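You operate a simulated robot arm through the tools that you are given. There is no shell and no other tool.

You are at the controls of a simulated two-armed robot. One attempt, no reset.

JOB
Take the beige towel from the end of the table and hang it over the middle rail of the green wing.

It is judged by the outcome, as a careful person would: the job done as asked, and still so three seconds after it is handed in. It fails if anything else is knocked over, pushed out of place, dropped, spilled or broken. Flat cloth is picked up by pressing the open fingertips on it (5 to 10 N) and closing them slowly along it; thin cloth reads only 2 to 8 mm in the jaws.

ROBOT AND FRAMES
Two 7-joint arms with two-finger parallel grippers on one trunk, on a base that drives. Base frame: it is fixed to the floor where the robot stands at the start and does not move with it; the origin is under the middle of the robot, x ahead of it, y to its left, z up; the surface under the hand at the start is at about z = 0.75. Units: m, rad, N and s.
The left shoulder is at the start at [0.07, 0.13, 0.94], the right one opposite. With the tool pointing down near the work surface each hand reaches from about 0.18 to 0.5 m from the robot's upright axis, wherever it stands, measured 20 degrees to its own side. Payload 1.57 kg a hand.
The TCP of each hand is the grasp point between the finger pads, 0.03 m short of the fingertips. In the tool frame z runs along the fingers and y along their closing line. Largest opening 0.08 m; finger width 0.017, thickness 0.012; the body of the gripper, 0.04 by 0.082 m, starts 0.08 m behind the TCP.
Orientation is that of the tool frame in the base frame, as a unit quaternion [w, x, y, z]. With the fingers straight down and closing along the base's y, the tool's x points along the base's -x, its y along +y and its z along -z.

CONTROLS
- The arms move only by the tool jog_arm. It takes "left_rows", "right_rows" or both (then of equal length, played together; a hand with none holds still); each is a list of rows, each a list of 3 entries, a list of its own where there are three numbers: the shift along the base's x, y, z in m, then the turn, a rotation vector about the base's x, y, z in rad, then the closure in counts, from 0 (fully open) to 255 (shut). In form: [[[dx, dy, dz], [ax, ay, az], claw], ...]. A call has 1 to 20 rows; each row is the pose to reach, as a shift and turn from the pose commanded when the call began. Each row takes 0.2 s and may step no farther than 0.05 m and 0.15 rad from the row before; otherwise, or with a gripper value out of range, the whole call is refused. A pose out of reach is approached as far as the arm can. The call stops where the force on the tool passes 40 N (or 10 N more than at its start, if that is more) or the arm is blocked; 0.2 s more then pass. Each finger travels about 0.108 m/s and halts on what it meets, pressing with about 22 N; the grip force reading is that of the motor and also rises with nothing between the fingers. The clock runs only during rows and for 0.2 s after the last one: add rows that repeat a pose to give the fingers time. The reply holds the time, the measured pose of the TCP, the force on the tool along the base axes, the opening and the grip force, in the units named above and with some noise, with the torque about the TCP (base axes, N m) and any sound that the robot's microphone picked up.
- Cameras (640 x 400 px; columns grow to the right, rows downward): "scene" is now at [0.1375, -0.0143, 1.1685]; the picture's right is [-0.16, -0.99, 0.00], its down [-0.58, 0.09, -0.81] and it looks along [0.80, -0.13, -0.59] (base axes); focal length 294 px, centre (320, 200). "left" rides on the left gripper at [0.072, 0.007, -0.122] in its tool frame; the picture's right is [-0.09, 1.00, 0.00], its down [-0.84, -0.08, -0.54] and it looks along [-0.54, -0.05, 0.84] (tool axes); focal length 238 px, centre (320, 200). "right" rides on the right gripper at [0.072, -0.007, -0.122] in its tool frame; the picture's right is [0.09, 1.00, 0.00], its down [-0.84, 0.08, -0.54] and it looks along [-0.54, 0.05, 0.84] (tool axes); focal length 238 px, centre (320, 200). There is no depth. A picture from a camera that has moved, and an enlarged one, comes with that camera's place and axes in the base frame and with its lens.
- snapshot(camera): a new picture of that camera. The clock stands still meanwhile.
- move_column(by): slides the trunk up (or, below 0, down) by that many m; the arms and the scene camera ride with it, the base frame stays. It gives what a move gives, with no picture.
- drive_base(legs): drives the robot by 1 to 6 legs, each [ahead, left, turn to the left] in m, m and rad, along the robot's own axes; the way and the turn of a leg run together, so that a leg with both is an arc; at most 1.5 m and 3.142 rad a leg. The arms and the cameras ride along, it lands a little off, and it stops where it bumps. It gives what a move gives.
- aim_head(pan, tilt): turns the head with the scene camera to pan (to the left, within 1.501 rad either way) and tilt (down, from -0.506 to 1.204), counted from straight ahead of the robot. It gives what a move gives.
- enlarge(camera, box): a new picture of the part [left, top, right, bottom] of that camera's present view, enlarged. The clock stands still meanwhile.
- job_done(): hands the job in; it is judged then, once.

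Places have to be worked out from the pictures, the camera data and where the tool is seen. Open the grippers and draw the arms clear of the work before you hand the job in, unless the task says otherwise.

The tools are called after "Call:" as name(argument=value, ...) on one line, values as JSON. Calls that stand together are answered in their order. jog_arm: Moves the arms, as the interface text tells. Its arguments: {"type":"object","properties":{"left_rows":{"type":"array"},"right_rows":{"type":"array"}},"required":[]} The other tools are called the same way: move_column (by) slides the trunk up or down; drive_base (legs) drives the base; aim_head (pan, tilt) turns the head that bears the scene camera; snapshot (camera) takes a picture; enlarge (camera, box) takes an enlarged picture of a part of a camera's view; job_done () hands the job in.

At the start:

```text
t: 0.0
left_position: [0.3627, 0.1074, 0.9926]
left_tcp_rot: [-0.001, -0.001, 1.0, -0.001]
left_ft_force: [-0.4, -0.7, -0.4]
left_torque: [-0.02, 0.01, -0.04]
left_gripper_width: 0.0799
left_gripper_force: 0.1
right_position: [0.3977, -0.216, 0.9246]
right_tcp_rot: [0.0, 0.001, 1.0, 0.0]
right_ft_force: [0.8, -0.2, 0.1]
right_torque: [-0.02, -0.01, 0.01]
right_gripper_width: 0.08
right_gripper_force: 0.0
trunk travel left (down, up): [-0.577, 0.363]
robot x, y, heading: [0.0006, 0.0027, -0.004]
head pan, tilt: [-0.157, 0.632]
```

scene: 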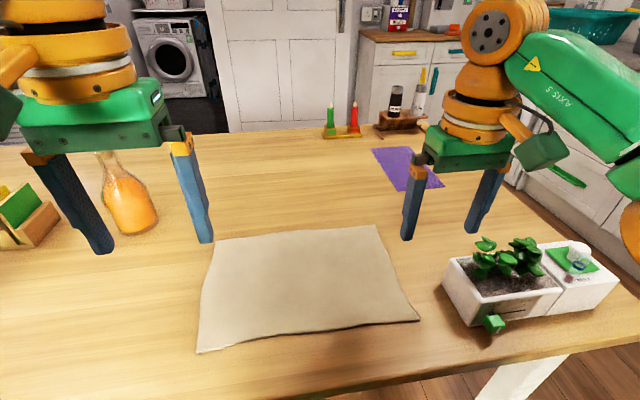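
right: 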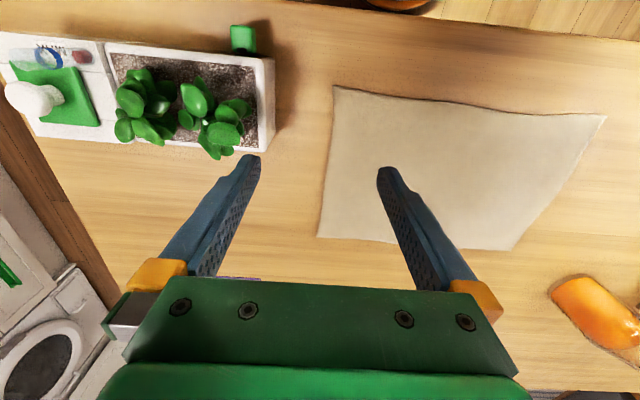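
left: 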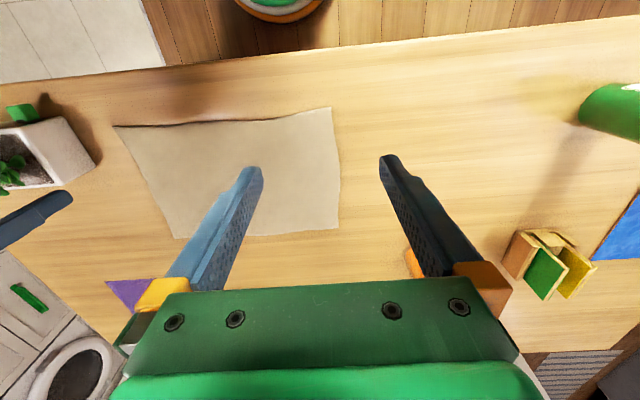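

The scene picture shows the beige towel flat on the table just ahead of the robot; I don't see any green wing yet. I'll turn the head to find the drying rack.

Call:
aim_head(pan=1.2, tilt=0.5)

Call:
snapshot(camera="scene")

Call:
aim_head(pan=-1.2, tilt=0.5)

Call:
snapshot(camera="scene")

```text
t: 1.5
left_position: [0.3634, 0.1089, 0.9927]
left_tcp_rot: [0.0, -0.001, 1.0, -0.001]
left_ft_force: [0.4, 0.7, -0.2]
left_torque: [-0.02, 0.0, 0.05]
left_gripper_width: 0.0799
left_gripper_force: 0.0
right_position: [0.4013, -0.217, 0.9251]
right_tcp_rot: [0.0, 0.001, 1.0, 0.001]
right_ft_force: [0.4, -0.1, -0.3]
right_torque: [0.0, -0.02, -0.02]
right_gripper_width: 0.0801
right_gripper_force: 0.1
trunk travel left (down, up): [-0.577, 0.363]
robot x, y, heading: [-0.0013, -0.0037, 0.003]
head pan, tilt: [1.201, 0.499]
```

```text
taken
camera scene: at [0.0842, 0.0842, 1.1804], right [0.93, -0.36, 0.0], down [-0.17, -0.45, -0.88], along [0.32, 0.82, -0.48], focal length 294 px, centre (320, 200)
```

scene: 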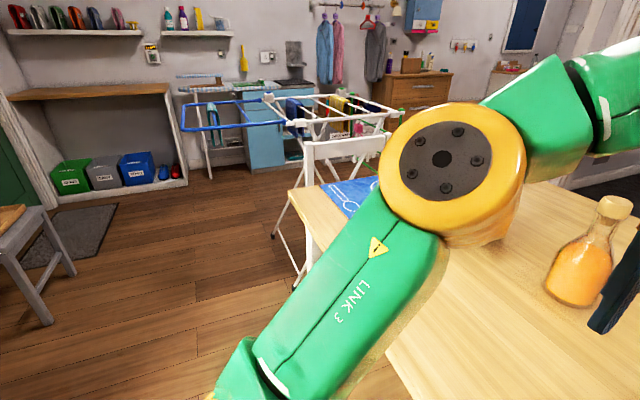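

```text
t: 3.7
left_position: [0.3629, 0.1083, 0.9923]
left_tcp_rot: [-0.001, -0.001, 1.0, 0.0]
left_ft_force: [-0.3, -0.6, -0.2]
left_torque: [-0.01, 0.0, 0.01]
left_gripper_width: 0.08
left_gripper_force: 0.2
right_position: [0.3994, -0.216, 0.9247]
right_tcp_rot: [0.0, 0.001, 1.0, 0.0]
right_ft_force: [0.6, -0.4, -0.1]
right_torque: [0.01, 0.0, -0.01]
right_gripper_width: 0.08
right_gripper_force: 0.0
trunk travel left (down, up): [-0.577, 0.363]
robot x, y, heading: [-0.0033, -0.0004, -0.003]
head pan, tilt: [-1.201, 0.499]
```

```text
taken
camera scene: at [0.0842, -0.0855, 1.1804], right [-0.93, -0.36, 0.0], down [-0.17, 0.45, -0.88], along [0.32, -0.82, -0.48], focal length 294 px, centre (320, 200)
```

scene: 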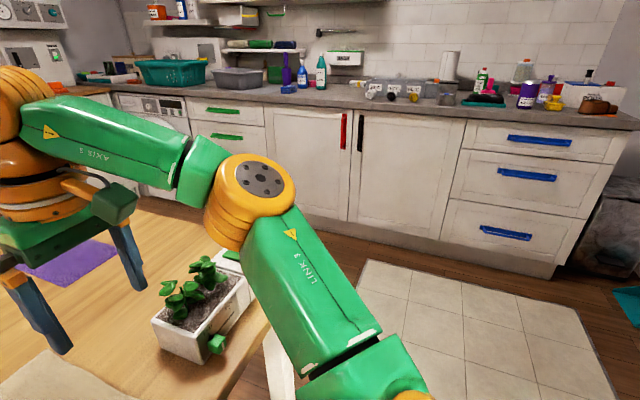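

The left view shows a drying rack beyond the left end of the table, with a blue wing and something behind my arm that could be the green wing. I turn back and enlarge that part.

Call:
aim_head(pan=1.2, tilt=0.2)

Call:
snapshot(camera="scene")

Call:
enlarge(camera="scene", box=[160, 120, 480, 320])

```text
t: 5.9
left_position: [0.3636, 0.1089, 0.9923]
left_tcp_rot: [0.0, -0.001, 1.0, -0.001]
left_ft_force: [0.2, -0.5, -0.4]
left_torque: [0.02, 0.02, -0.01]
left_gripper_width: 0.08
left_gripper_force: 0.2
right_position: [0.4002, -0.2146, 0.9243]
right_tcp_rot: [0.0, 0.001, 1.0, 0.0]
right_ft_force: [0.6, 0.0, 0.0]
right_torque: [0.03, 0.02, -0.03]
right_gripper_width: 0.08
right_gripper_force: 0.0
trunk travel left (down, up): [-0.577, 0.363]
robot x, y, heading: [-0.0016, -0.0014, -0.001]
head pan, tilt: [1.201, 0.201]
```

```text
taken
camera scene: at [0.085, 0.0862, 1.2081], right [0.93, -0.36, 0.0], down [-0.07, -0.19, -0.98], along [0.35, 0.91, -0.2], focal length 294 px, centre (320, 200)
```

scene: 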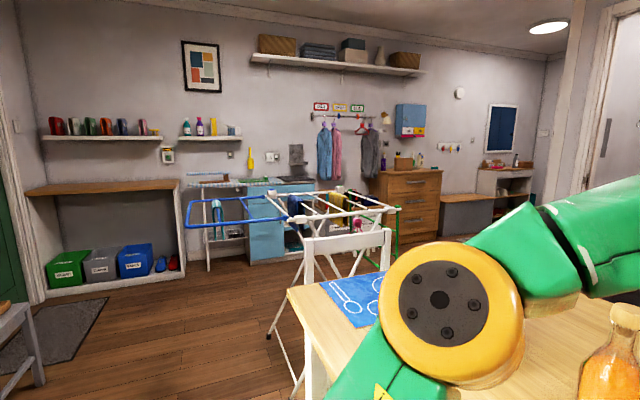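

```text
2.00 times, centred on (320, 220) of scene
camera zoom: at [0.085, 0.0862, 1.2081], right [0.93, -0.36, 0.0], down [-0.07, -0.19, -0.98], along [0.35, 0.91, -0.2], focal length 589 px, centre (320, 160)
```

zoom: 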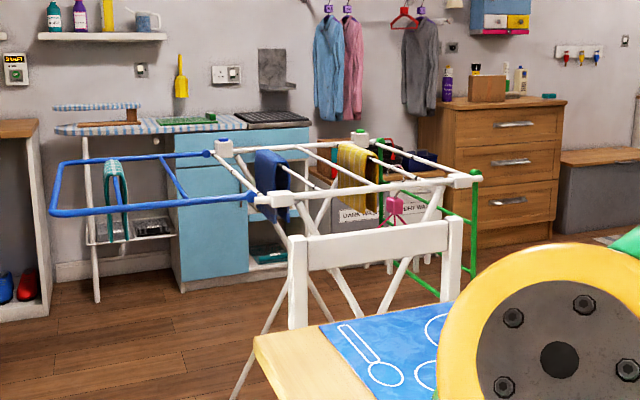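

The rack has a blue wing out on the left and a green wing that seems to hang on its right side. I'll raise the trunk and enlarge the view to understand the wing before choosing how to grip the towel.

Call:
move_column(by=0.35)

Call:
aim_head(pan=0.95, tilt=0.35)

Call:
snapshot(camera="scene")

Call:
enlarge(camera="scene", box=[180, 120, 340, 220])

```text
t: 9.3
left_position: [0.3626, 0.1082, 1.3413]
left_tcp_rot: [-0.001, 0.0, 1.0, -0.001]
left_ft_force: [0.1, 0.1, 0.1]
left_torque: [0.02, -0.01, 0.02]
left_gripper_width: 0.0801
left_gripper_force: 0.0
right_position: [0.4007, -0.2151, 1.2749]
right_tcp_rot: [0.0, 0.002, 1.0, 0.0]
right_ft_force: [-0.4, 0.5, -0.2]
right_torque: [0.0, 0.01, 0.01]
right_gripper_width: 0.08
right_gripper_force: 0.1
trunk travel left (down, up): [-0.927, 0.013]
robot x, y, heading: [-0.0029, 0.0028, -0.0]
head pan, tilt: [1.201, 0.201]
```

```text
t: 10.1
left_position: [0.363, 0.1079, 1.3431]
left_tcp_rot: [0.0, -0.001, 1.0, 0.0]
left_ft_force: [0.4, 0.4, -0.2]
left_torque: [0.01, -0.03, 0.0]
left_gripper_width: 0.08
left_gripper_force: 0.0
right_position: [0.4002, -0.2169, 1.2747]
right_tcp_rot: [0.0, 0.001, 1.0, 0.0]
right_ft_force: [0.4, 0.4, -0.1]
right_torque: [0.01, 0.0, -0.01]
right_gripper_width: 0.0802
right_gripper_force: 0.0
trunk travel left (down, up): [-0.927, 0.013]
robot x, y, heading: [0.0012, -0.0017, -0.002]
head pan, tilt: [0.949, 0.351]
```

```text
taken
camera scene: at [0.1056, 0.075, 1.5441], right [0.81, -0.58, 0.0], down [-0.2, -0.28, -0.94], along [0.55, 0.76, -0.34], focal length 294 px, centre (320, 200)
```

scene: 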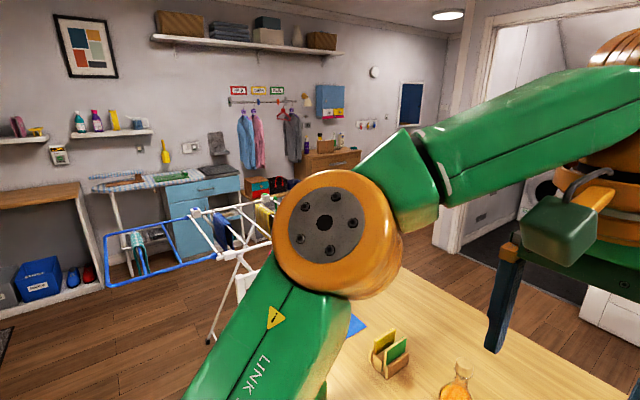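

```text
4.00 times, centred on (260, 170) of scene
camera zoom: at [0.1056, 0.075, 1.5441], right [0.81, -0.58, 0.0], down [-0.2, -0.28, -0.94], along [0.55, 0.76, -0.34], focal length 1178 px, centre (560, 320)
```

zoom: 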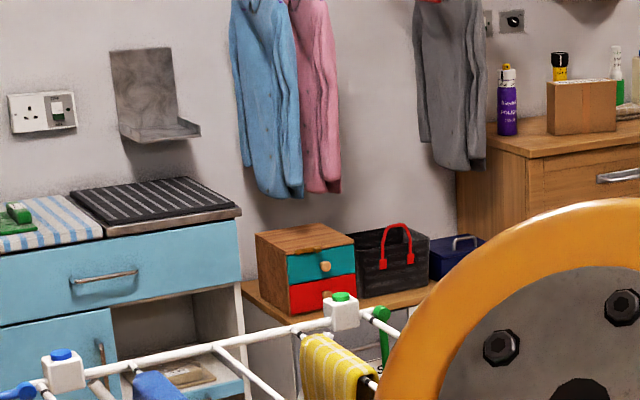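

My left elbow blocks the view, so I'll back away from the table and turn the base to face the rack; hands are high at z≈1.3, clear of everything.

Call:
drive_base(legs=[[-0.35, 0, 0], [0, 0, 0.95]])

Call:
aim_head(pan=0.0, tilt=0.4)

Call:
snapshot(camera="scene")

Call:
enlarge(camera="scene", box=[200, 100, 440, 250])

```text
t: 14.8
left_position: [-0.2297, 0.3595, 1.3431]
left_tcp_rot: [0.0, -0.457, 0.889, -0.001]
left_ft_force: [-0.2, 0.4, 0.9]
left_torque: [0.0, 0.01, -0.01]
left_gripper_width: 0.08
left_gripper_force: 0.1
right_position: [0.0559, 0.198, 1.2754]
right_tcp_rot: [0.0, -0.456, 0.89, 0.0]
right_ft_force: [0.0, -0.2, 0.5]
right_torque: [0.0, -0.01, 0.02]
right_gripper_width: 0.08
right_gripper_force: 0.0
trunk travel left (down, up): [-0.927, 0.013]
robot x, y, heading: [-0.3536, -0.0005, 0.946]
head pan, tilt: [0.949, 0.351]
```

```text
t: 16.0
left_position: [-0.2304, 0.3579, 1.3414]
left_tcp_rot: [0.0, -0.457, 0.889, -0.001]
left_ft_force: [0.0, -0.4, -1.0]
left_torque: [0.03, 0.02, -0.04]
left_gripper_width: 0.08
left_gripper_force: 0.0
right_position: [0.0553, 0.1985, 1.2746]
right_tcp_rot: [0.0, -0.456, 0.89, 0.0]
right_ft_force: [-0.8, 0.9, 0.2]
right_torque: [0.04, -0.02, 0.0]
right_gripper_width: 0.0801
right_gripper_force: 0.1
trunk travel left (down, up): [-0.927, 0.013]
robot x, y, heading: [-0.3506, -0.0003, 0.945]
head pan, tilt: [0.0, 0.4]
```

```text
taken
camera scene: at [-0.2689, 0.1156, 1.5395], right [0.81, -0.58, 0.0], down [-0.23, -0.32, -0.92], along [0.54, 0.75, -0.39], focal length 294 px, centre (320, 200)
```

scene: 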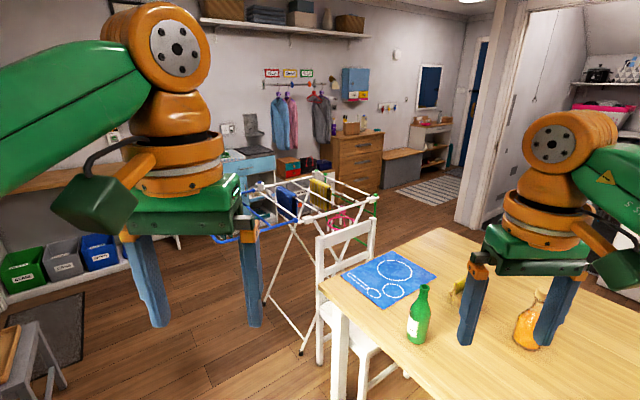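

```text
2.67 times, centred on (320, 175) of scene
camera zoom: at [-0.2689, 0.1156, 1.5395], right [0.81, -0.58, 0.0], down [-0.23, -0.32, -0.92], along [0.54, 0.75, -0.39], focal length 785 px, centre (320, 267)
```

zoom: 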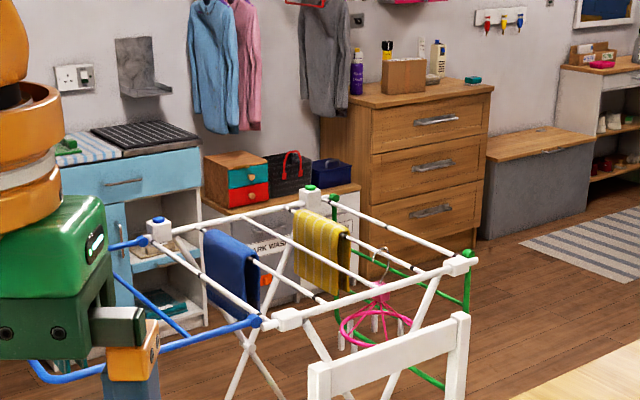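

From two views I place the rack's right side (green hinge side) running from about (0.89, 1.20) to (0.84, 1.68) at z≈0.9, with the chair back close against its near edge. The green wing hangs down on the +x side; I enlarge further to read its rails.

Call:
enlarge(camera="scene", box=[300, 160, 396, 220])

Call:
enlarge(camera="scene", box=[310, 200, 406, 260])

```text
6.67 times, centred on (348, 190) of scene
camera zoom: at [-0.2689, 0.1156, 1.5395], right [0.81, -0.58, 0.0], down [-0.23, -0.32, -0.92], along [0.54, 0.75, -0.39], focal length 1963 px, centre (133, 267)
```

zoom: 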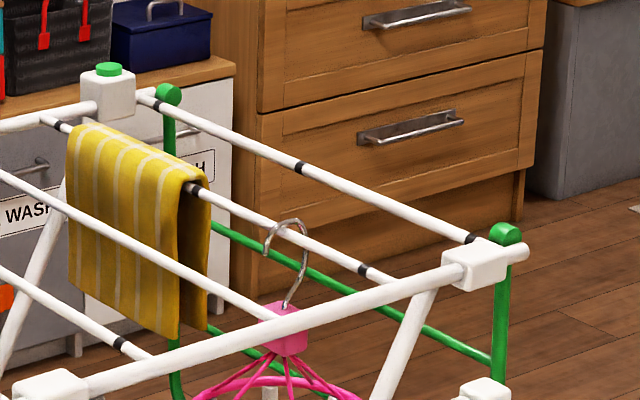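

```text
6.67 times, centred on (358, 230) of scene
camera zoom: at [-0.2689, 0.1156, 1.5395], right [0.81, -0.58, 0.0], down [-0.23, -0.32, -0.92], along [0.54, 0.75, -0.39], focal length 1963 px, centre (67, 0)
```

zoom: 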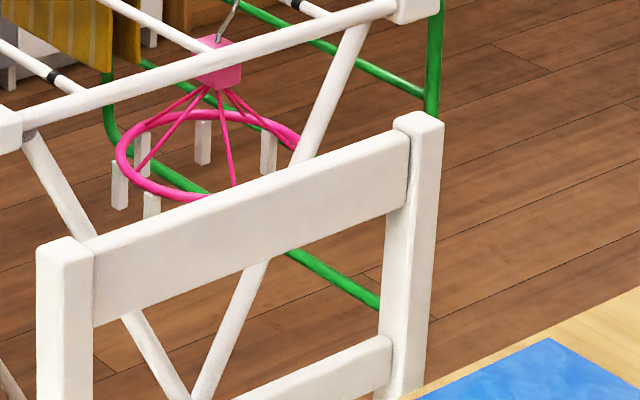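

The wing hangs vertically with rails at roughly z≈0.78, 0.65 and 0.54, and a pink peg-hanger sits just inside its near half, so I'll want a narrow (short-edge) drape on the far half. I return to the table to pick up the towel.

Call:
drive_base(legs=[[0, 0, -0.945], [0.2, 0.1, 0]])

Call:
aim_head(pan=0.0, tilt=1.1)

Call:
snapshot(camera="scene")

```text
t: 20.1
left_position: [0.2041, 0.2116, 1.3441]
left_tcp_rot: [0.001, -0.005, 1.0, 0.0]
left_ft_force: [-0.6, -0.3, -0.2]
left_torque: [0.01, -0.01, 0.0]
left_gripper_width: 0.0801
left_gripper_force: 0.2
right_position: [0.2428, -0.1125, 1.2757]
right_tcp_rot: [0.002, -0.003, 1.0, 0.001]
right_ft_force: [-1.0, -0.1, 0.0]
right_torque: [-0.02, -0.01, 0.04]
right_gripper_width: 0.08
right_gripper_force: 0.0
trunk travel left (down, up): [-0.927, 0.013]
robot x, y, heading: [-0.1549, 0.1016, 0.006]
head pan, tilt: [0.0, 0.4]
```

```text
t: 21.2
left_position: [0.209, 0.2134, 1.3419]
left_tcp_rot: [-0.001, -0.004, 1.0, -0.001]
left_ft_force: [0.0, 0.2, -0.4]
left_torque: [0.02, -0.03, 0.0]
left_gripper_width: 0.0797
left_gripper_force: 0.1
right_position: [0.2478, -0.1109, 1.2746]
right_tcp_rot: [0.001, -0.003, 1.0, 0.0]
right_ft_force: [-0.5, 0.1, -0.7]
right_torque: [0.03, -0.01, -0.04]
right_gripper_width: 0.0801
right_gripper_force: 0.1
trunk travel left (down, up): [-0.927, 0.013]
robot x, y, heading: [-0.1556, 0.1017, 0.014]
head pan, tilt: [0.0, 1.1]
```

```text
taken
camera scene: at [-0.0387, 0.1022, 1.4827], right [0.01, -1.0, 0.0], down [-0.89, -0.01, -0.45], along [0.45, 0.0, -0.89], focal length 294 px, centre (320, 200)
```

scene: 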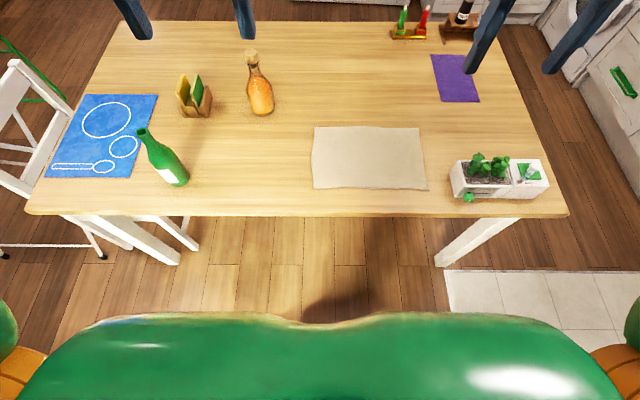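

Overview confirms the towel spans x≈0.375–0.596, y≈−0.20 to 0.13, with open space around its left short edge. Before grasping, I test here in free air whether both hands can yaw 90° (needed later to present the short edge at the rail).

Call:
jog_arm(left_rows=[[[0.02, 0, 0], [0, 0, 0.15], 0], [[0.04, 0, 0], [0, 0, 0.3], 0], [[0.06, 0, 0], [0, 0, 0.45], 0], [[0.08, 0, 0], [0, 0, 0.6], 0], [[0.1, 0, 0], [0, 0, 0.75], 0], [[0.12, 0, 0], [0, 0, 0.9], 0], [[0.12, 0, 0], [0, 0, 1.05], 0], [[0.12, 0, 0], [0, 0, 1.2], 0], [[0.12, 0, 0], [0, 0, 1.35], 0], [[0.12, 0, 0], [0, 0, 1.5], 0], [[0.12, 0, 0], [0, 0, 1.57], 0]], right_rows=[[[0.02, 0, 0], [0, 0, 0.15], 0], [[0.04, 0, 0], [0, 0, 0.3], 0], [[0.06, 0, 0], [0, 0, 0.45], 0], [[0.08, 0, 0], [0, 0, 0.6], 0], [[0.1, 0, 0], [0, 0, 0.75], 0], [[0.1, 0, 0], [0, 0, 0.9], 0], [[0.1, 0, 0], [0, 0, 1.05], 0], [[0.1, 0, 0], [0, 0, 1.2], 0], [[0.1, 0, 0], [0, 0, 1.35], 0], [[0.1, 0, 0], [0, 0, 1.5], 0], [[0.1, 0, 0], [0, 0, 1.57], 0]])

```text
t: 23.6
left_position: [0.2515, 0.1952, 1.319]
left_tcp_rot: [0.001, -0.701, 0.714, -0.002]
left_ft_force: [0.7, 0.7, -0.9]
left_torque: [-0.04, 0.01, 0.01]
left_gripper_width: 0.08
left_gripper_force: 0.0
left hand out of reach, approached as far as the arm can: row 2, 3, 4, 5, 6, 7, 8, 9, 10, 11
right_position: [0.1134, 0.0243, 1.2252]
right_tcp_rot: [-0.001, 0.71, -0.705, -0.001]
right_ft_force: [-0.5, 0.2, -0.5]
right_torque: [0.0, 0.01, 0.01]
right_gripper_width: 0.08
right_gripper_force: 0.0
right hand out of reach, approached as far as the arm can: row 2, 3, 4, 5, 6, 7, 8, 9, 10, 11
trunk travel left (down, up): [-0.927, 0.013]
robot x, y, heading: [-0.1516, 0.1015, 0.007]
head pan, tilt: [0.0, 1.1]
```

Yaw is reachable. Now I pitch both hands toward pointing forward, with the hands a bit lower than the shoulders, to see if the insertion pose is reachable.

Call:
jog_arm(left_rows=[[[0, 0, -0.02], [0, -0.15, 0], 0], [[0, 0, -0.04], [0, -0.3, 0], 0], [[0, 0, -0.06], [0, -0.45, 0], 0], [[0, 0, -0.08], [0, -0.6, 0], 0], [[0, 0, -0.1], [0, -0.75, 0], 0], [[0, 0, -0.12], [0, -0.9, 0], 0], [[0, 0, -0.14], [0, -1.05, 0], 0], [[0, 0, -0.15], [0, -1.2, 0], 0], [[0, 0, -0.15], [0, -1.35, 0], 0], [[0, 0, -0.15], [0, -1.5, 0], 0], [[0, 0, -0.15], [0, -1.57, 0], 0]], right_rows=[[[0, 0, -0.01], [0, -0.15, 0], 0], [[0, 0, -0.02], [0, -0.3, 0], 0], [[0, 0, -0.03], [0, -0.45, 0], 0], [[0, 0, -0.04], [0, -0.6, 0], 0], [[0, 0, -0.05], [0, -0.75, 0], 0], [[0, 0, -0.06], [0, -0.9, 0], 0], [[0, 0, -0.07], [0, -1.05, 0], 0], [[0, 0, -0.08], [0, -1.2, 0], 0], [[0, 0, -0.08], [0, -1.35, 0], 0], [[0, 0, -0.08], [0, -1.5, 0], 0], [[0, 0, -0.08], [0, -1.57, 0], 0]])

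Call:
aim_head(pan=0.0, tilt=0.7)

Call:
snapshot(camera="scene")

```text
t: 25.3
left_position: [0.3092, 0.1985, 1.33]
left_tcp_rot: [0.339, -0.618, 0.622, -0.341]
left_ft_force: [1.2, 0.6, 0.1]
left_torque: [-0.05, 0.0, -0.01]
left_gripper_width: 0.0801
left_gripper_force: 0.1
left hand out of reach, approached as far as the arm can: row 5, 6, 7, 8
right_position: [0.1675, 0.0617, 1.1477]
right_tcp_rot: [0.355, -0.515, 0.682, -0.378]
right_ft_force: [0.3, -0.4, -0.5]
right_torque: [0.01, 0.0, -0.03]
right_gripper_width: 0.08
right_gripper_force: 0.0
right hand out of reach, approached as far as the arm can: row 4, 5, 6, 7, 8
trunk travel left (down, up): [-0.927, 0.013]
robot x, y, heading: [-0.1531, 0.0989, 0.011]
head pan, tilt: [0.0, 1.1]
stopped in row 8 (right hand): the arm was blocked; the commanded pose is now the measured one
```

```text
t: 26.2
left_position: [0.3074, 0.1964, 1.3313]
left_tcp_rot: [0.34, -0.617, 0.621, -0.341]
left_ft_force: [-0.1, -0.3, -0.2]
left_torque: [0.0, -0.04, 0.01]
left_gripper_width: 0.0799
left_gripper_force: 0.1
right_position: [0.1665, 0.06, 1.1487]
right_tcp_rot: [0.357, -0.516, 0.682, -0.377]
right_ft_force: [0.1, -0.4, 0.2]
right_torque: [0.02, 0.02, -0.01]
right_gripper_width: 0.0799
right_gripper_force: 0.0
trunk travel left (down, up): [-0.927, 0.013]
robot x, y, heading: [-0.1578, 0.0997, 0.009]
head pan, tilt: [0.0, 0.7]
```

```text
taken
camera scene: at [-0.0184, 0.1017, 1.5126], right [0.01, -1.0, 0.0], down [-0.64, 0.0, -0.76], along [0.76, 0.01, -0.64], focal length 294 px, centre (320, 200)
```

scene: 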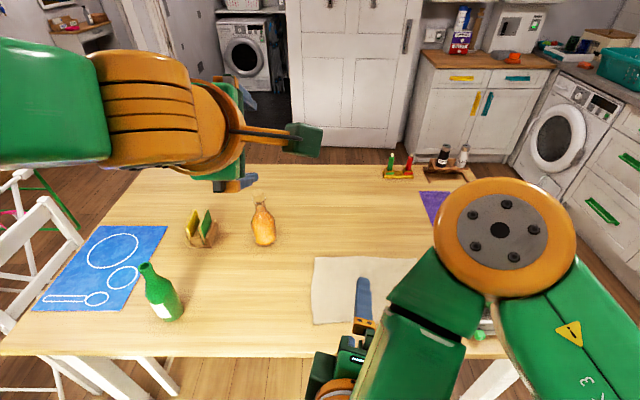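

The left hand reaches the forward-pointing pose nicely, but the right arm got blocked in a folded configuration. I bring the right hand back to pointing straight down at a lower, more open place before testing it again.

Call:
jog_arm(right_rows=[[[0.008, -0.016, -0.005], [0.077, 0.073, -0.105], 0], [[0.015, -0.033, -0.009], [0.154, 0.145, -0.21], 0], [[0.023, -0.049, -0.014], [0.23, 0.218, -0.316], 0], [[0.03, -0.065, -0.018], [0.307, 0.291, -0.421], 0], [[0.038, -0.082, -0.023], [0.384, 0.364, -0.526], 0], [[0.045, -0.098, -0.027], [0.461, 0.436, -0.631], 0], [[0.053, -0.115, -0.032], [0.538, 0.509, -0.736], 0], [[0.06, -0.131, -0.036], [0.615, 0.582, -0.841], 0], [[0.068, -0.147, -0.041], [0.691, 0.655, -0.947], 0], [[0.075, -0.164, -0.045], [0.768, 0.727, -1.052], 0], [[0.083, -0.18, -0.05], [0.845, 0.8, -1.157], 0]])

```text
t: 28.6
left_position: [0.3089, 0.195, 1.3304]
left_tcp_rot: [0.34, -0.618, 0.622, -0.341]
left_ft_force: [0.4, -0.1, -0.6]
left_torque: [-0.01, -0.02, 0.0]
left_gripper_width: 0.0799
left_gripper_force: 0.1
right_position: [0.2491, -0.1219, 1.0974]
right_tcp_rot: [-0.002, 0.0, 1.0, 0.0]
right_ft_force: [0.6, -1.2, -1.0]
right_torque: [0.05, -0.01, -0.02]
right_gripper_width: 0.0799
right_gripper_force: 0.0
trunk travel left (down, up): [-0.927, 0.013]
robot x, y, heading: [-0.1604, 0.0991, 0.007]
head pan, tilt: [0.0, 0.7]
```

Right hand is back to straight down. Now I test its yaw of +90° at this lower height.

Call:
jog_arm(right_rows=[[[0, 0, 0], [0, 0, 0.15], 0], [[0, 0, 0], [0, 0, 0.3], 0], [[0, 0, 0], [0, 0, 0.45], 0], [[0, 0, 0], [0, 0, 0.6], 0], [[0, 0, 0], [0, 0, 0.75], 0], [[0, 0, 0], [0, 0, 0.9], 0], [[0, 0, 0], [0, 0, 1.05], 0], [[0, 0, 0], [0, 0, 1.2], 0], [[0, 0, 0], [0, 0, 1.35], 0], [[0, 0, 0], [0, 0, 1.5], 0], [[0, 0, 0], [0, 0, 1.57], 0]])

```text
t: 31.0
left_position: [0.3099, 0.1977, 1.3295]
left_tcp_rot: [0.339, -0.618, 0.622, -0.343]
left_ft_force: [0.1, -0.2, 0.2]
left_torque: [-0.04, -0.01, -0.02]
left_gripper_width: 0.0799
left_gripper_force: 0.0
right_position: [0.1174, -0.0281, 1.0152]
right_tcp_rot: [0.004, -0.7, 0.714, -0.01]
right_ft_force: [-0.1, 0.3, 1.4]
right_torque: [-0.01, -0.01, 0.01]
right_gripper_width: 0.0799
right_gripper_force: 0.0
right hand out of reach, approached as far as the arm can: row 4, 5, 6, 7, 8, 9, 10, 11
trunk travel left (down, up): [-0.927, 0.013]
robot x, y, heading: [-0.1557, 0.1004, 0.006]
head pan, tilt: [0.0, 0.7]
```

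Right yaw of +90° is a poor direction, but plain (no-yaw) orientation works, so at the rack I'll point both hands forward without yaw. I undo the yaw on both now, then test the forward pitch.

Call:
jog_arm(left_rows=[[[0, 0, -0.02], [0.133, 0, -0.052], 0], [[0, 0, -0.04], [0.266, 0, -0.103], 0], [[0, 0, -0.06], [0.399, 0, -0.155], 0], [[0, 0, -0.08], [0.532, 0, -0.207], 0], [[0, 0, -0.1], [0.665, 0, -0.258], 0], [[0, 0, -0.12], [0.798, 0, -0.31], 0], [[0, 0, -0.14], [0.931, 0, -0.361], 0], [[0, 0, -0.16], [1.064, 0, -0.413], 0], [[0, 0, -0.17], [1.197, 0, -0.465], 0], [[-0.01, 0, -0.18], [1.33, 0, -0.516], 0], [[-0.014, -0.007, -0.19], [1.463, 0, -0.568], 0]], right_rows=[[[0, 0, 0], [0, 0, -0.15], 0], [[0, 0, 0], [0, 0, -0.3], 0], [[0, 0, 0], [0, 0, -0.45], 0], [[0, 0, 0], [0, 0, -0.6], 0], [[0, 0, 0], [0, 0, -0.75], 0], [[0, 0, 0], [0, 0, -0.9], 0], [[0, 0, 0], [0, 0, -1.05], 0], [[0, 0, 0], [0, 0, -1.2], 0], [[0, 0, 0], [0, 0, -1.35], 0], [[0, 0, 0], [0, 0, -1.5], 0], [[0, 0, 0], [0, 0, -1.57], 0]])

```text
t: 33.4
left_position: [0.2944, 0.19, 1.1415]
left_tcp_rot: [0.56, -0.054, 0.823, 0.082]
left_ft_force: [-0.5, -0.2, 0.7]
left_torque: [0.01, 0.02, -0.03]
left_gripper_width: 0.0801
left_gripper_force: 0.1
right_position: [0.1171, -0.0295, 1.022]
right_tcp_rot: [0.0, 0.001, 1.0, -0.001]
right_ft_force: [0.0, 0.3, -0.5]
right_torque: [0.0, 0.02, 0.0]
right_gripper_width: 0.0801
right_gripper_force: 0.0
trunk travel left (down, up): [-0.927, 0.013]
robot x, y, heading: [-0.1563, 0.1035, 0.011]
head pan, tilt: [0.0, 0.7]
```

Left reaches the forward-pointing pose without complaint. I do the same with the right hand: about 0.09 right of centre, pitched 1.2 rad forward.

Call:
jog_arm(right_rows=[[[0.022, 0.0, 0.015], [0, -0.15, 0], 0], [[0.044, 0.0, 0.03], [0, -0.3, 0], 0], [[0.066, 0.0, 0.044], [0, -0.45, 0], 0], [[0.088, 0.0, 0.059], [0, -0.6, 0], 0], [[0.11, 0.01, 0.074], [0, -0.75, 0], 0], [[0.132, 0.02, 0.089], [0, -0.9, 0], 0], [[0.154, 0.03, 0.103], [0, -1.05, 0], 0], [[0.177, 0.04, 0.118], [0, -1.2, 0], 0]])

Call:
snapshot(camera="scene")

Call:
snapshot(camera="left")

```text
t: 35.2
left_position: [0.2944, 0.1927, 1.1405]
left_tcp_rot: [0.559, -0.054, 0.823, 0.08]
left_ft_force: [-0.3, 1.5, -0.1]
left_torque: [0.01, 0.01, -0.08]
left_gripper_width: 0.08
left_gripper_force: 0.1
right_position: [0.2956, 0.0146, 1.1402]
right_tcp_rot: [0.564, -0.001, 0.826, -0.001]
right_ft_force: [0.3, 0.2, -0.4]
right_torque: [0.0, 0.03, 0.01]
right_gripper_width: 0.0802
right_gripper_force: 0.0
trunk travel left (down, up): [-0.927, 0.013]
robot x, y, heading: [-0.1568, 0.1032, 0.009]
head pan, tilt: [0.0, 0.7]
```

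```text
taken
camera scene: at [-0.017, 0.1052, 1.5125], right [0.01, -1.0, 0.0], down [-0.64, -0.01, -0.76], along [0.76, 0.0, -0.64], focal length 294 px, centre (320, 200)
```

scene: 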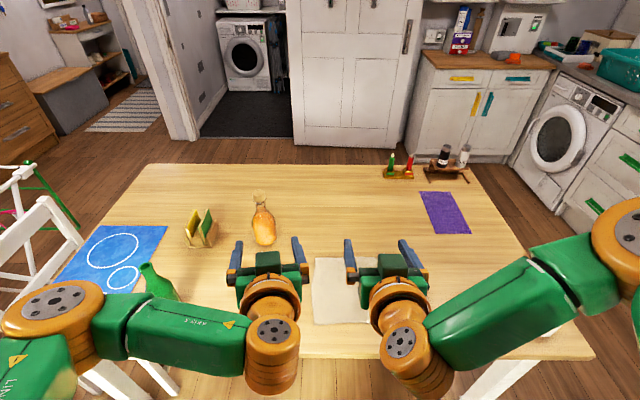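

```text
taken
camera left: at [0.1545, 0.175, 1.1171], right [-0.14, 0.98, 0.16], down [-0.17, -0.18, 0.97], along [0.97, 0.11, 0.2], focal length 238 px, centre (320, 200)
```

left: 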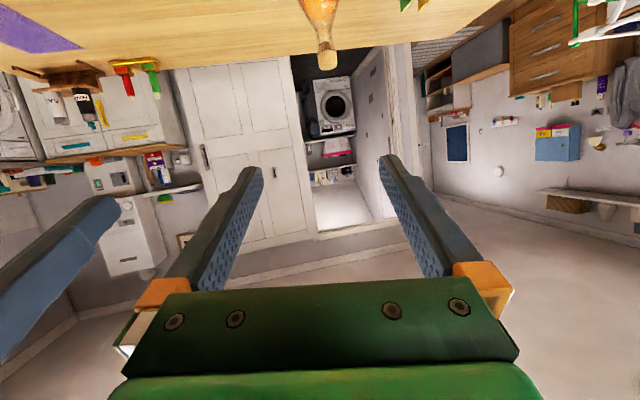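

Both hands point forward side by side comfortably, 0.17 m apart; that is the insertion pose for the rack. Now I return both hands to straight down and raised, before driving up to the table and lowering the trunk.

Call:
jog_arm(left_rows=[[[-0.01, 0.004, 0.012], [-0.019, 0.132, -0.013], 0], [[-0.02, 0.009, 0.024], [-0.038, 0.265, -0.026], 0], [[-0.03, 0.013, 0.037], [-0.057, 0.397, -0.038], 0], [[-0.04, 0.018, 0.049], [-0.076, 0.529, -0.051], 0], [[-0.05, 0.022, 0.061], [-0.094, 0.662, -0.064], 0], [[-0.06, 0.027, 0.073], [-0.113, 0.794, -0.077], 0], [[-0.07, 0.031, 0.086], [-0.132, 0.926, -0.089], 0], [[-0.08, 0.036, 0.098], [-0.151, 1.059, -0.102], 0], [[-0.09, 0.04, 0.11], [-0.17, 1.191, -0.115], 0]], right_rows=[[[-0.01, -0.007, 0.012], [0, 0.133, 0], 0], [[-0.02, -0.013, 0.024], [0, 0.267, 0], 0], [[-0.03, -0.02, 0.037], [0, 0.4, 0], 0], [[-0.04, -0.027, 0.049], [0, 0.533, 0], 0], [[-0.05, -0.033, 0.061], [0, 0.667, 0], 0], [[-0.06, -0.04, 0.073], [0, 0.8, 0], 0], [[-0.07, -0.047, 0.086], [0, 0.933, 0], 0], [[-0.08, -0.053, 0.098], [0, 1.066, 0], 0], [[-0.09, -0.06, 0.11], [0, 1.199, 0], 0]])

Call:
drive_base(legs=[[0.153, -0.05, -0.009]])

Call:
move_column(by=-0.33)

Call:
aim_head(pan=0.0, tilt=0.85)

Call:
snapshot(camera="scene")

Call:
snapshot(camera="right")

```text
t: 37.2
left_position: [0.2032, 0.2299, 1.2502]
left_tcp_rot: [-0.001, 0.001, 1.0, 0.0]
left_ft_force: [-0.3, -0.4, 0.0]
left_torque: [-0.01, 0.03, 0.02]
left_gripper_width: 0.08
left_gripper_force: 0.0
right_position: [0.2048, -0.0495, 1.2488]
right_tcp_rot: [-0.001, -0.001, 1.0, -0.002]
right_ft_force: [0.1, -0.2, 0.8]
right_torque: [0.02, -0.01, -0.02]
right_gripper_width: 0.0798
right_gripper_force: 0.0
trunk travel left (down, up): [-0.927, 0.013]
robot x, y, heading: [-0.1541, 0.1024, 0.01]
head pan, tilt: [0.0, 0.7]
```

```text
t: 38.6
left_position: [0.3533, 0.179, 1.2531]
left_tcp_rot: [0.002, 0.004, 1.0, 0.0]
left_ft_force: [-0.7, 0.4, 0.2]
left_torque: [0.01, -0.03, 0.02]
left_gripper_width: 0.08
left_gripper_force: 0.0
right_position: [0.3536, -0.0996, 1.2486]
right_tcp_rot: [0.002, 0.004, 1.0, -0.002]
right_ft_force: [0.6, 1.0, 0.2]
right_torque: [-0.02, -0.03, -0.02]
right_gripper_width: 0.0801
right_gripper_force: 0.1
trunk travel left (down, up): [-0.927, 0.013]
robot x, y, heading: [0.0003, 0.0549, 0.0]
head pan, tilt: [0.0, 0.7]
```

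```text
t: 41.8
left_position: [0.3571, 0.178, 0.9207]
left_tcp_rot: [0.0, 0.005, 1.0, 0.0]
left_ft_force: [-0.6, 0.8, -0.1]
left_torque: [-0.02, 0.01, 0.0]
left_gripper_width: 0.0801
left_gripper_force: 0.1
right_position: [0.3563, -0.1008, 0.9189]
right_tcp_rot: [-0.001, 0.004, 1.0, -0.002]
right_ft_force: [0.7, -0.3, 0.0]
right_torque: [0.01, 0.01, 0.0]
right_gripper_width: 0.0799
right_gripper_force: 0.0
trunk travel left (down, up): [-0.597, 0.343]
robot x, y, heading: [0.0015, 0.0525, 0.003]
head pan, tilt: [0.0, 0.7]
```

```text
t: 42.5
left_position: [0.3568, 0.1766, 0.9198]
left_tcp_rot: [0.0, 0.005, 1.0, 0.001]
left_ft_force: [-0.3, -0.4, -0.5]
left_torque: [0.01, 0.03, 0.02]
left_gripper_width: 0.0802
left_gripper_force: 0.0
right_position: [0.3568, -0.1011, 0.9188]
right_tcp_rot: [0.001, 0.004, 1.0, -0.001]
right_ft_force: [0.3, 0.3, -0.9]
right_torque: [0.02, 0.03, 0.02]
right_gripper_width: 0.08
right_gripper_force: 0.1
trunk travel left (down, up): [-0.597, 0.343]
robot x, y, heading: [-0.0013, 0.0525, 0.004]
head pan, tilt: [0.0, 0.85]
```

```text
taken
camera scene: at [0.1289, 0.052, 1.1704], right [0.0, -1.0, 0.0], down [-0.75, 0.0, -0.66], along [0.66, 0.0, -0.75], focal length 294 px, centre (320, 200)
```

scene: 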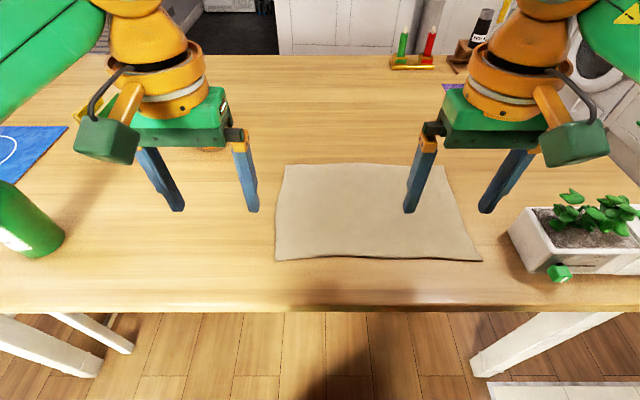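

```text
taken
camera right: at [0.2858, -0.1069, 1.0401], right [-0.08, 1.0, 0.0], down [0.84, 0.07, 0.54], along [0.54, 0.04, -0.84], focal length 238 px, centre (320, 200)
```

right: 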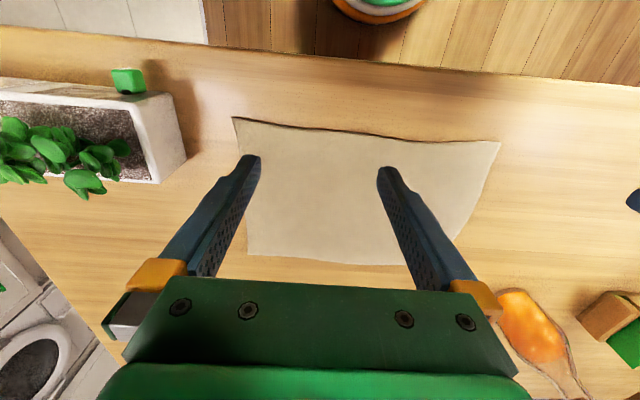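

Towel's near-left corner is at about (0.368, 0.124) and its far-left corner at (0.597, 0.124). I move the left hand up and aside, and bring the right hand half-closed over the near-left corner, hovering.

Call:
jog_arm(left_rows=[[[0.015, 0.022, 0.02], [0, 0, 0], 0], [[0.03, 0.045, 0.04], [0, 0, 0], 0], [[0.045, 0.067, 0.06], [0, 0, 0], 0], [[0.06, 0.09, 0.08], [0, 0, 0], 0], [[0.06, 0.09, 0.08], [0, 0, 0], 0], [[0.06, 0.09, 0.08], [0, 0, 0], 0], [[0.06, 0.09, 0.08], [0, 0, 0], 0]], right_rows=[[[0.0, 0.0, 0], [0, 0, 0], 60], [[0.01, 0.03, -0.01], [0, 0, 0], 128], [[0.015, 0.065, -0.02], [0, 0, 0], 128], [[0.02, 0.1, -0.04], [0, 0, 0], 128], [[0.03, 0.14, -0.06], [0, 0, 0], 128], [[0.033, 0.184, -0.08], [0, 0, 0], 128], [[0.033, 0.184, -0.1], [0, 0, 0], 128]])

Call:
snapshot(camera="right")

Call:
snapshot(camera="scene")

```text
t: 44.1
left_position: [0.4077, 0.2525, 0.9875]
left_tcp_rot: [0.001, 0.004, 1.0, 0.001]
left_ft_force: [-0.7, -0.4, 0.0]
left_torque: [0.02, -0.04, 0.02]
left_gripper_width: 0.08
left_gripper_force: 0.1
left hand out of reach, approached as far as the arm can: row 4, 5, 6, 7
right_position: [0.3916, 0.0837, 0.8172]
right_tcp_rot: [0.001, 0.004, 1.0, -0.001]
right_ft_force: [0.0, -1.3, -0.1]
right_torque: [0.01, 0.02, -0.01]
right_gripper_width: 0.0395
right_gripper_force: 0.1
trunk travel left (down, up): [-0.597, 0.343]
robot x, y, heading: [-0.0007, 0.0502, 0.0]
head pan, tilt: [0.0, 0.85]
```

```text
taken
camera right: at [0.32, 0.0772, 0.9391], right [-0.08, 1.0, 0.0], down [0.84, 0.07, 0.54], along [0.54, 0.04, -0.84], focal length 238 px, centre (320, 200)
```

right: 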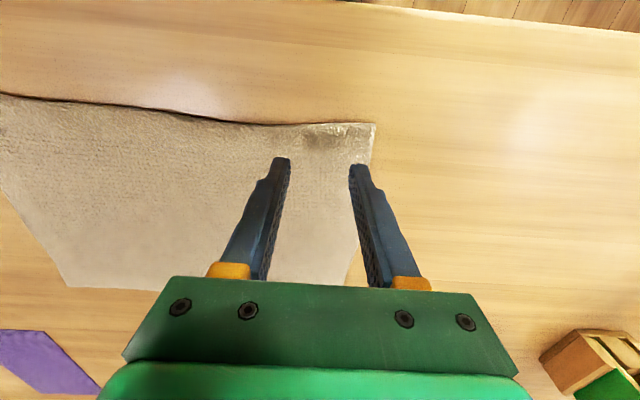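

```text
taken
camera scene: at [0.1293, 0.051, 1.1703], right [0.0, -1.0, 0.0], down [-0.75, 0.0, -0.66], along [0.66, 0.0, -0.75], focal length 294 px, centre (320, 200)
```

scene: 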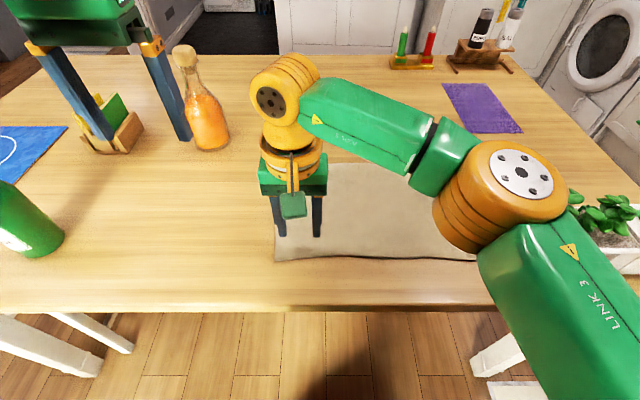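

Fingertips bracket the corner region well (outer finger just inside the left edge). I descend in small steps to touch the cloth, watching the force.

Call:
jog_arm(right_rows=[[[0, 0, -0.015], [0, 0, 0], 128], [[0, 0, -0.025], [0, 0, 0], 128], [[0, 0, -0.032], [0, 0, 0], 128], [[0, 0, -0.035], [0, 0, 0], 128]])

```text
t: 45.1
left_position: [0.4076, 0.253, 0.9876]
left_tcp_rot: [0.001, 0.004, 1.0, 0.0]
left_ft_force: [0.2, 0.3, 0.5]
left_torque: [0.01, 0.04, 0.02]
left_gripper_width: 0.0799
left_gripper_force: 0.0
right_position: [0.3894, 0.0834, 0.7842]
right_tcp_rot: [0.001, 0.004, 1.0, -0.001]
right_ft_force: [0.6, 0.0, 3.6]
right_torque: [0.0, -0.03, 0.01]
right_gripper_width: 0.0399
right_gripper_force: 0.0
trunk travel left (down, up): [-0.597, 0.343]
robot x, y, heading: [-0.0012, 0.0518, 0.001]
head pan, tilt: [0.0, 0.85]
```

Contact started: 3.6 N upward at TCP z≈0.784. I press a touch further to get 5–10 N.

Call:
jog_arm(right_rows=[[[0, 0, -0.002], [0, 0, 0], 128], [[0, 0, -0.003], [0, 0, 0], 128]])

```text
t: 45.7
left_position: [0.4047, 0.2538, 0.9894]
left_tcp_rot: [0.001, 0.004, 1.0, 0.0]
left_ft_force: [0.8, -0.9, -0.1]
left_torque: [0.03, 0.0, -0.01]
left_gripper_width: 0.0799
left_gripper_force: 0.0
right_position: [0.3879, 0.0829, 0.7839]
right_tcp_rot: [0.002, 0.005, 1.0, 0.0]
right_ft_force: [8.6, 2.3, 27.3]
right_torque: [0.12, -0.25, -0.02]
right_gripper_width: 0.04
right_gripper_force: 0.0
trunk travel left (down, up): [-0.597, 0.343]
robot x, y, heading: [0.0029, 0.0505, 0.001]
head pan, tilt: [0.0, 0.85]
```

That jumped to 27 N (stiff contact), so I back off about 2 mm to land in the 5–10 N range.

Call:
jog_arm(right_rows=[[[0, 0, 0.0015], [0, 0, 0], 128], [[0, 0, 0.0022], [0, 0, 0], 128]])

```text
t: 46.3
left_position: [0.4058, 0.2541, 0.9876]
left_tcp_rot: [0.001, 0.005, 1.0, 0.0]
left_ft_force: [-0.3, -0.1, -0.7]
left_torque: [-0.01, 0.0, -0.01]
left_gripper_width: 0.0803
left_gripper_force: 0.1
right_position: [0.3875, 0.0829, 0.7835]
right_tcp_rot: [0.0, 0.005, 1.0, -0.002]
right_ft_force: [4.1, 0.5, 14.8]
right_torque: [0.07, -0.13, -0.01]
right_gripper_width: 0.0397
right_gripper_force: 0.1
trunk travel left (down, up): [-0.597, 0.343]
robot x, y, heading: [-0.0016, 0.0553, -0.006]
head pan, tilt: [0.0, 0.85]
```

Call:
jog_arm(right_rows=[[[0, 0, 0.0008], [0, 0, 0], 128], [[0, 0, 0.0011], [0, 0, 0], 128]])

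```text
t: 46.9
left_position: [0.4058, 0.253, 0.9883]
left_tcp_rot: [0.001, 0.003, 1.0, 0.0]
left_ft_force: [-0.3, 0.7, -0.7]
left_torque: [-0.02, 0.0, -0.01]
left_gripper_width: 0.0799
left_gripper_force: 0.0
right_position: [0.3881, 0.083, 0.7848]
right_tcp_rot: [-0.001, 0.005, 1.0, -0.002]
right_ft_force: [-1.3, 1.3, 4.8]
right_torque: [0.02, -0.01, 0.01]
right_gripper_width: 0.0399
right_gripper_force: 0.1
trunk travel left (down, up): [-0.597, 0.343]
robot x, y, heading: [-0.0025, 0.0521, -0.002]
head pan, tilt: [0.0, 0.85]
```

Force is now 4.8 N; I press a hair more and close the fingers slowly along the cloth.

Call:
jog_arm(right_rows=[[[0, 0, -0.0003], [0, 0, 0], 128], [[0, 0, -0.0003], [0, 0, 0], 136], [[0, 0, -0.0003], [0, 0, 0], 144], [[0, 0, -0.0003], [0, 0, 0], 152], [[0, 0, -0.0003], [0, 0, 0], 160], [[0, 0, -0.0003], [0, 0, 0], 168], [[0, 0, -0.0003], [0, 0, 0], 176], [[0, 0, -0.0003], [0, 0, 0], 184], [[0, 0, -0.0003], [0, 0, 0], 192], [[0, 0, -0.0003], [0, 0, 0], 200], [[0, 0, -0.0003], [0, 0, 0], 208], [[0, 0, -0.0003], [0, 0, 0], 216], [[0, 0, -0.0003], [0, 0, 0], 224], [[0, 0, -0.0003], [0, 0, 0], 232], [[0, 0, -0.0003], [0, 0, 0], 240], [[0, 0, -0.0003], [0, 0, 0], 248], [[0, 0, -0.0003], [0, 0, 0], 255], [[0, 0, -0.0003], [0, 0, 0], 255], [[0, 0, -0.0003], [0, 0, 0], 255]])

Call:
snapshot(camera="right")

```text
t: 50.9
left_position: [0.4057, 0.2519, 0.988]
left_tcp_rot: [0.001, 0.005, 1.0, 0.001]
left_ft_force: [0.4, 0.1, 0.6]
left_torque: [0.0, -0.01, -0.01]
left_gripper_width: 0.08
left_gripper_force: 0.0
right_position: [0.3881, 0.0818, 0.7839]
right_tcp_rot: [0.0, 0.004, 1.0, -0.002]
right_ft_force: [0.5, -0.8, 5.8]
right_torque: [0.01, -0.06, -0.03]
right_gripper_width: 0.0033
right_gripper_force: 21.9
trunk travel left (down, up): [-0.597, 0.343]
robot x, y, heading: [0.0016, 0.0504, -0.0]
head pan, tilt: [0.0, 0.85]
```

```text
taken
camera right: at [0.3181, 0.0769, 0.9052], right [-0.08, 1.0, 0.0], down [0.84, 0.07, 0.54], along [0.54, 0.04, -0.84], focal length 238 px, centre (320, 200)
```

right: 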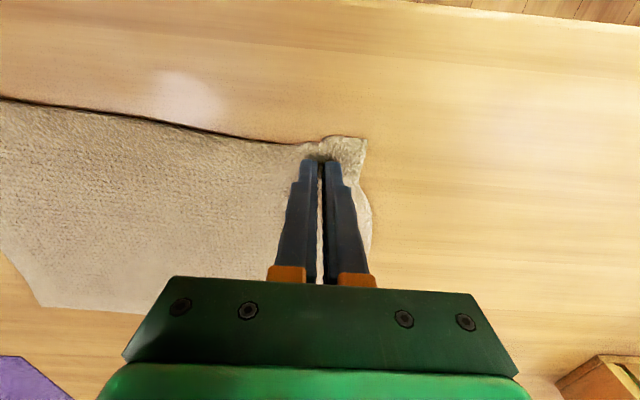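

The jaws read 3.3 mm with the cloth's corner pleat between them – pinched. I lift it 3 cm and pull it toward the robot so the far-left corner comes into the left hand's reach.

Call:
jog_arm(right_rows=[[[0, 0, 0.01], [0, 0, 0], 255], [[0, 0, 0.02], [0, 0, 0], 255], [[-0.005, 0, 0.03], [0, 0, 0], 255], [[-0.015, 0, 0.035], [0, 0, 0], 255], [[-0.025, 0, 0.035], [0, 0, 0], 255], [[-0.035, 0, 0.035], [0, 0, 0], 255], [[-0.045, 0, 0.035], [0, 0, 0], 255], [[-0.055, 0, 0.035], [0, 0, 0], 255], [[-0.065, 0, 0.035], [0, 0, 0], 255], [[-0.075, 0, 0.035], [0, 0, 0], 255], [[-0.085, 0, 0.035], [0, 0, 0], 255]])

Call:
snapshot(camera="scene")

Call:
snapshot(camera="left")

```text
t: 53.3
left_position: [0.4071, 0.2537, 0.9869]
left_tcp_rot: [0.001, 0.005, 1.0, 0.0]
left_ft_force: [0.0, 0.0, 0.1]
left_torque: [-0.01, -0.02, -0.02]
left_gripper_width: 0.0799
left_gripper_force: 0.1
right_position: [0.306, 0.0825, 0.8195]
right_tcp_rot: [0.001, 0.004, 1.0, -0.001]
right_ft_force: [-0.3, 0.6, 0.1]
right_torque: [0.0, 0.01, -0.02]
right_gripper_width: 0.0034
right_gripper_force: 22.1
trunk travel left (down, up): [-0.597, 0.343]
robot x, y, heading: [0.0055, 0.0554, 0.001]
head pan, tilt: [0.0, 0.85]
```

```text
taken
camera scene: at [0.1287, 0.052, 1.1704], right [0.0, -1.0, 0.0], down [-0.75, 0.0, -0.66], along [0.66, 0.0, -0.75], focal length 294 px, centre (320, 200)
```

scene: 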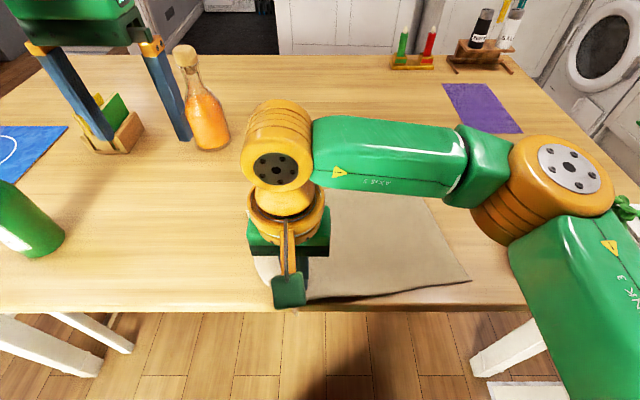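

```text
taken
camera left: at [0.3337, 0.2598, 1.1081], right [0.1, 0.99, 0.0], down [0.84, -0.09, 0.54], along [0.54, -0.05, -0.84], focal length 238 px, centre (320, 200)
```

left: 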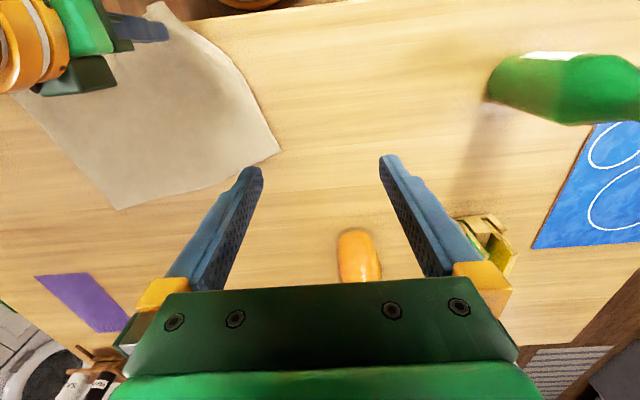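

The pull rotated the towel helpfully: the far-left corner is now near (0.467, 0.185), within easy reach. I slide the right hand (holding its corner) to the right so the two hands get more lateral room.

Call:
jog_arm(right_rows=[[[0, -0.012, 0.005], [0, 0, 0], 255], [[0, -0.024, 0.01], [0, 0, 0], 255], [[0, -0.036, 0.01], [0, 0, 0], 255], [[0, -0.048, 0.01], [0, 0, 0], 255], [[-0.003, -0.06, 0.01], [0, 0, 0], 255], [[-0.004, -0.072, 0.01], [0, 0, 0], 255], [[-0.005, -0.084, 0.01], [0, 0, 0], 255], [[-0.006, -0.096, 0.01], [0, 0, 0], 255], [[-0.006, -0.11, 0.01], [0, 0, 0], 255]])

Call:
snapshot(camera="left")

Call:
snapshot(camera="scene")

```text
t: 55.3
left_position: [0.4075, 0.2522, 0.9874]
left_tcp_rot: [0.001, 0.004, 1.0, 0.0]
left_ft_force: [0.7, -0.3, 0.5]
left_torque: [-0.01, 0.02, -0.05]
left_gripper_width: 0.0803
left_gripper_force: 0.1
right_position: [0.299, -0.0265, 0.8284]
right_tcp_rot: [0.0, 0.004, 1.0, -0.002]
right_ft_force: [0.1, 0.1, -0.4]
right_torque: [0.0, -0.01, -0.02]
right_gripper_width: 0.003
right_gripper_force: 21.9
trunk travel left (down, up): [-0.597, 0.343]
robot x, y, heading: [0.0002, 0.0524, 0.0]
head pan, tilt: [0.0, 0.85]
```

```text
taken
camera left: at [0.3338, 0.2592, 1.1082], right [0.1, 0.99, 0.0], down [0.84, -0.09, 0.54], along [0.54, -0.05, -0.84], focal length 238 px, centre (320, 200)
```

left: 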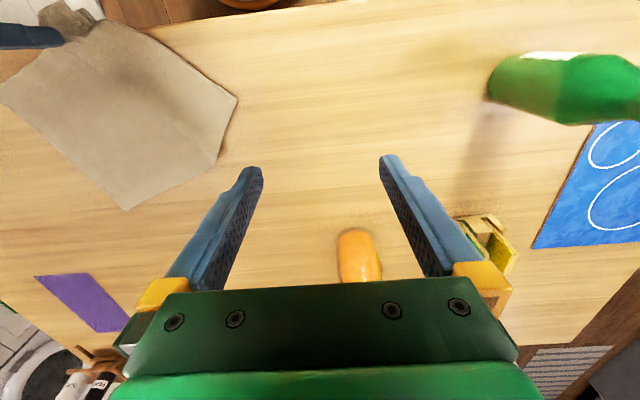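

```text
taken
camera scene: at [0.1288, 0.0515, 1.1704], right [0.0, -1.0, 0.0], down [-0.75, 0.0, -0.66], along [0.66, 0.0, -0.75], focal length 294 px, centre (320, 200)
```

scene: 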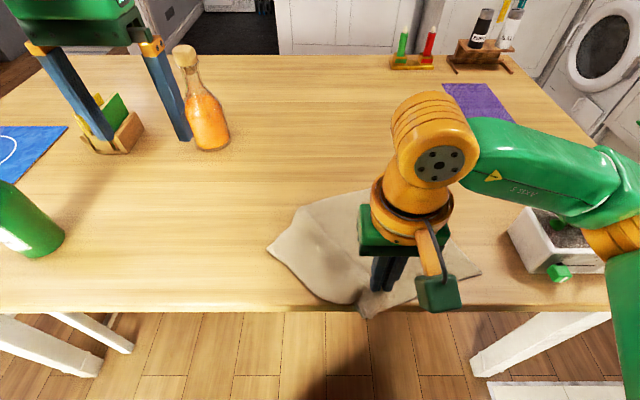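

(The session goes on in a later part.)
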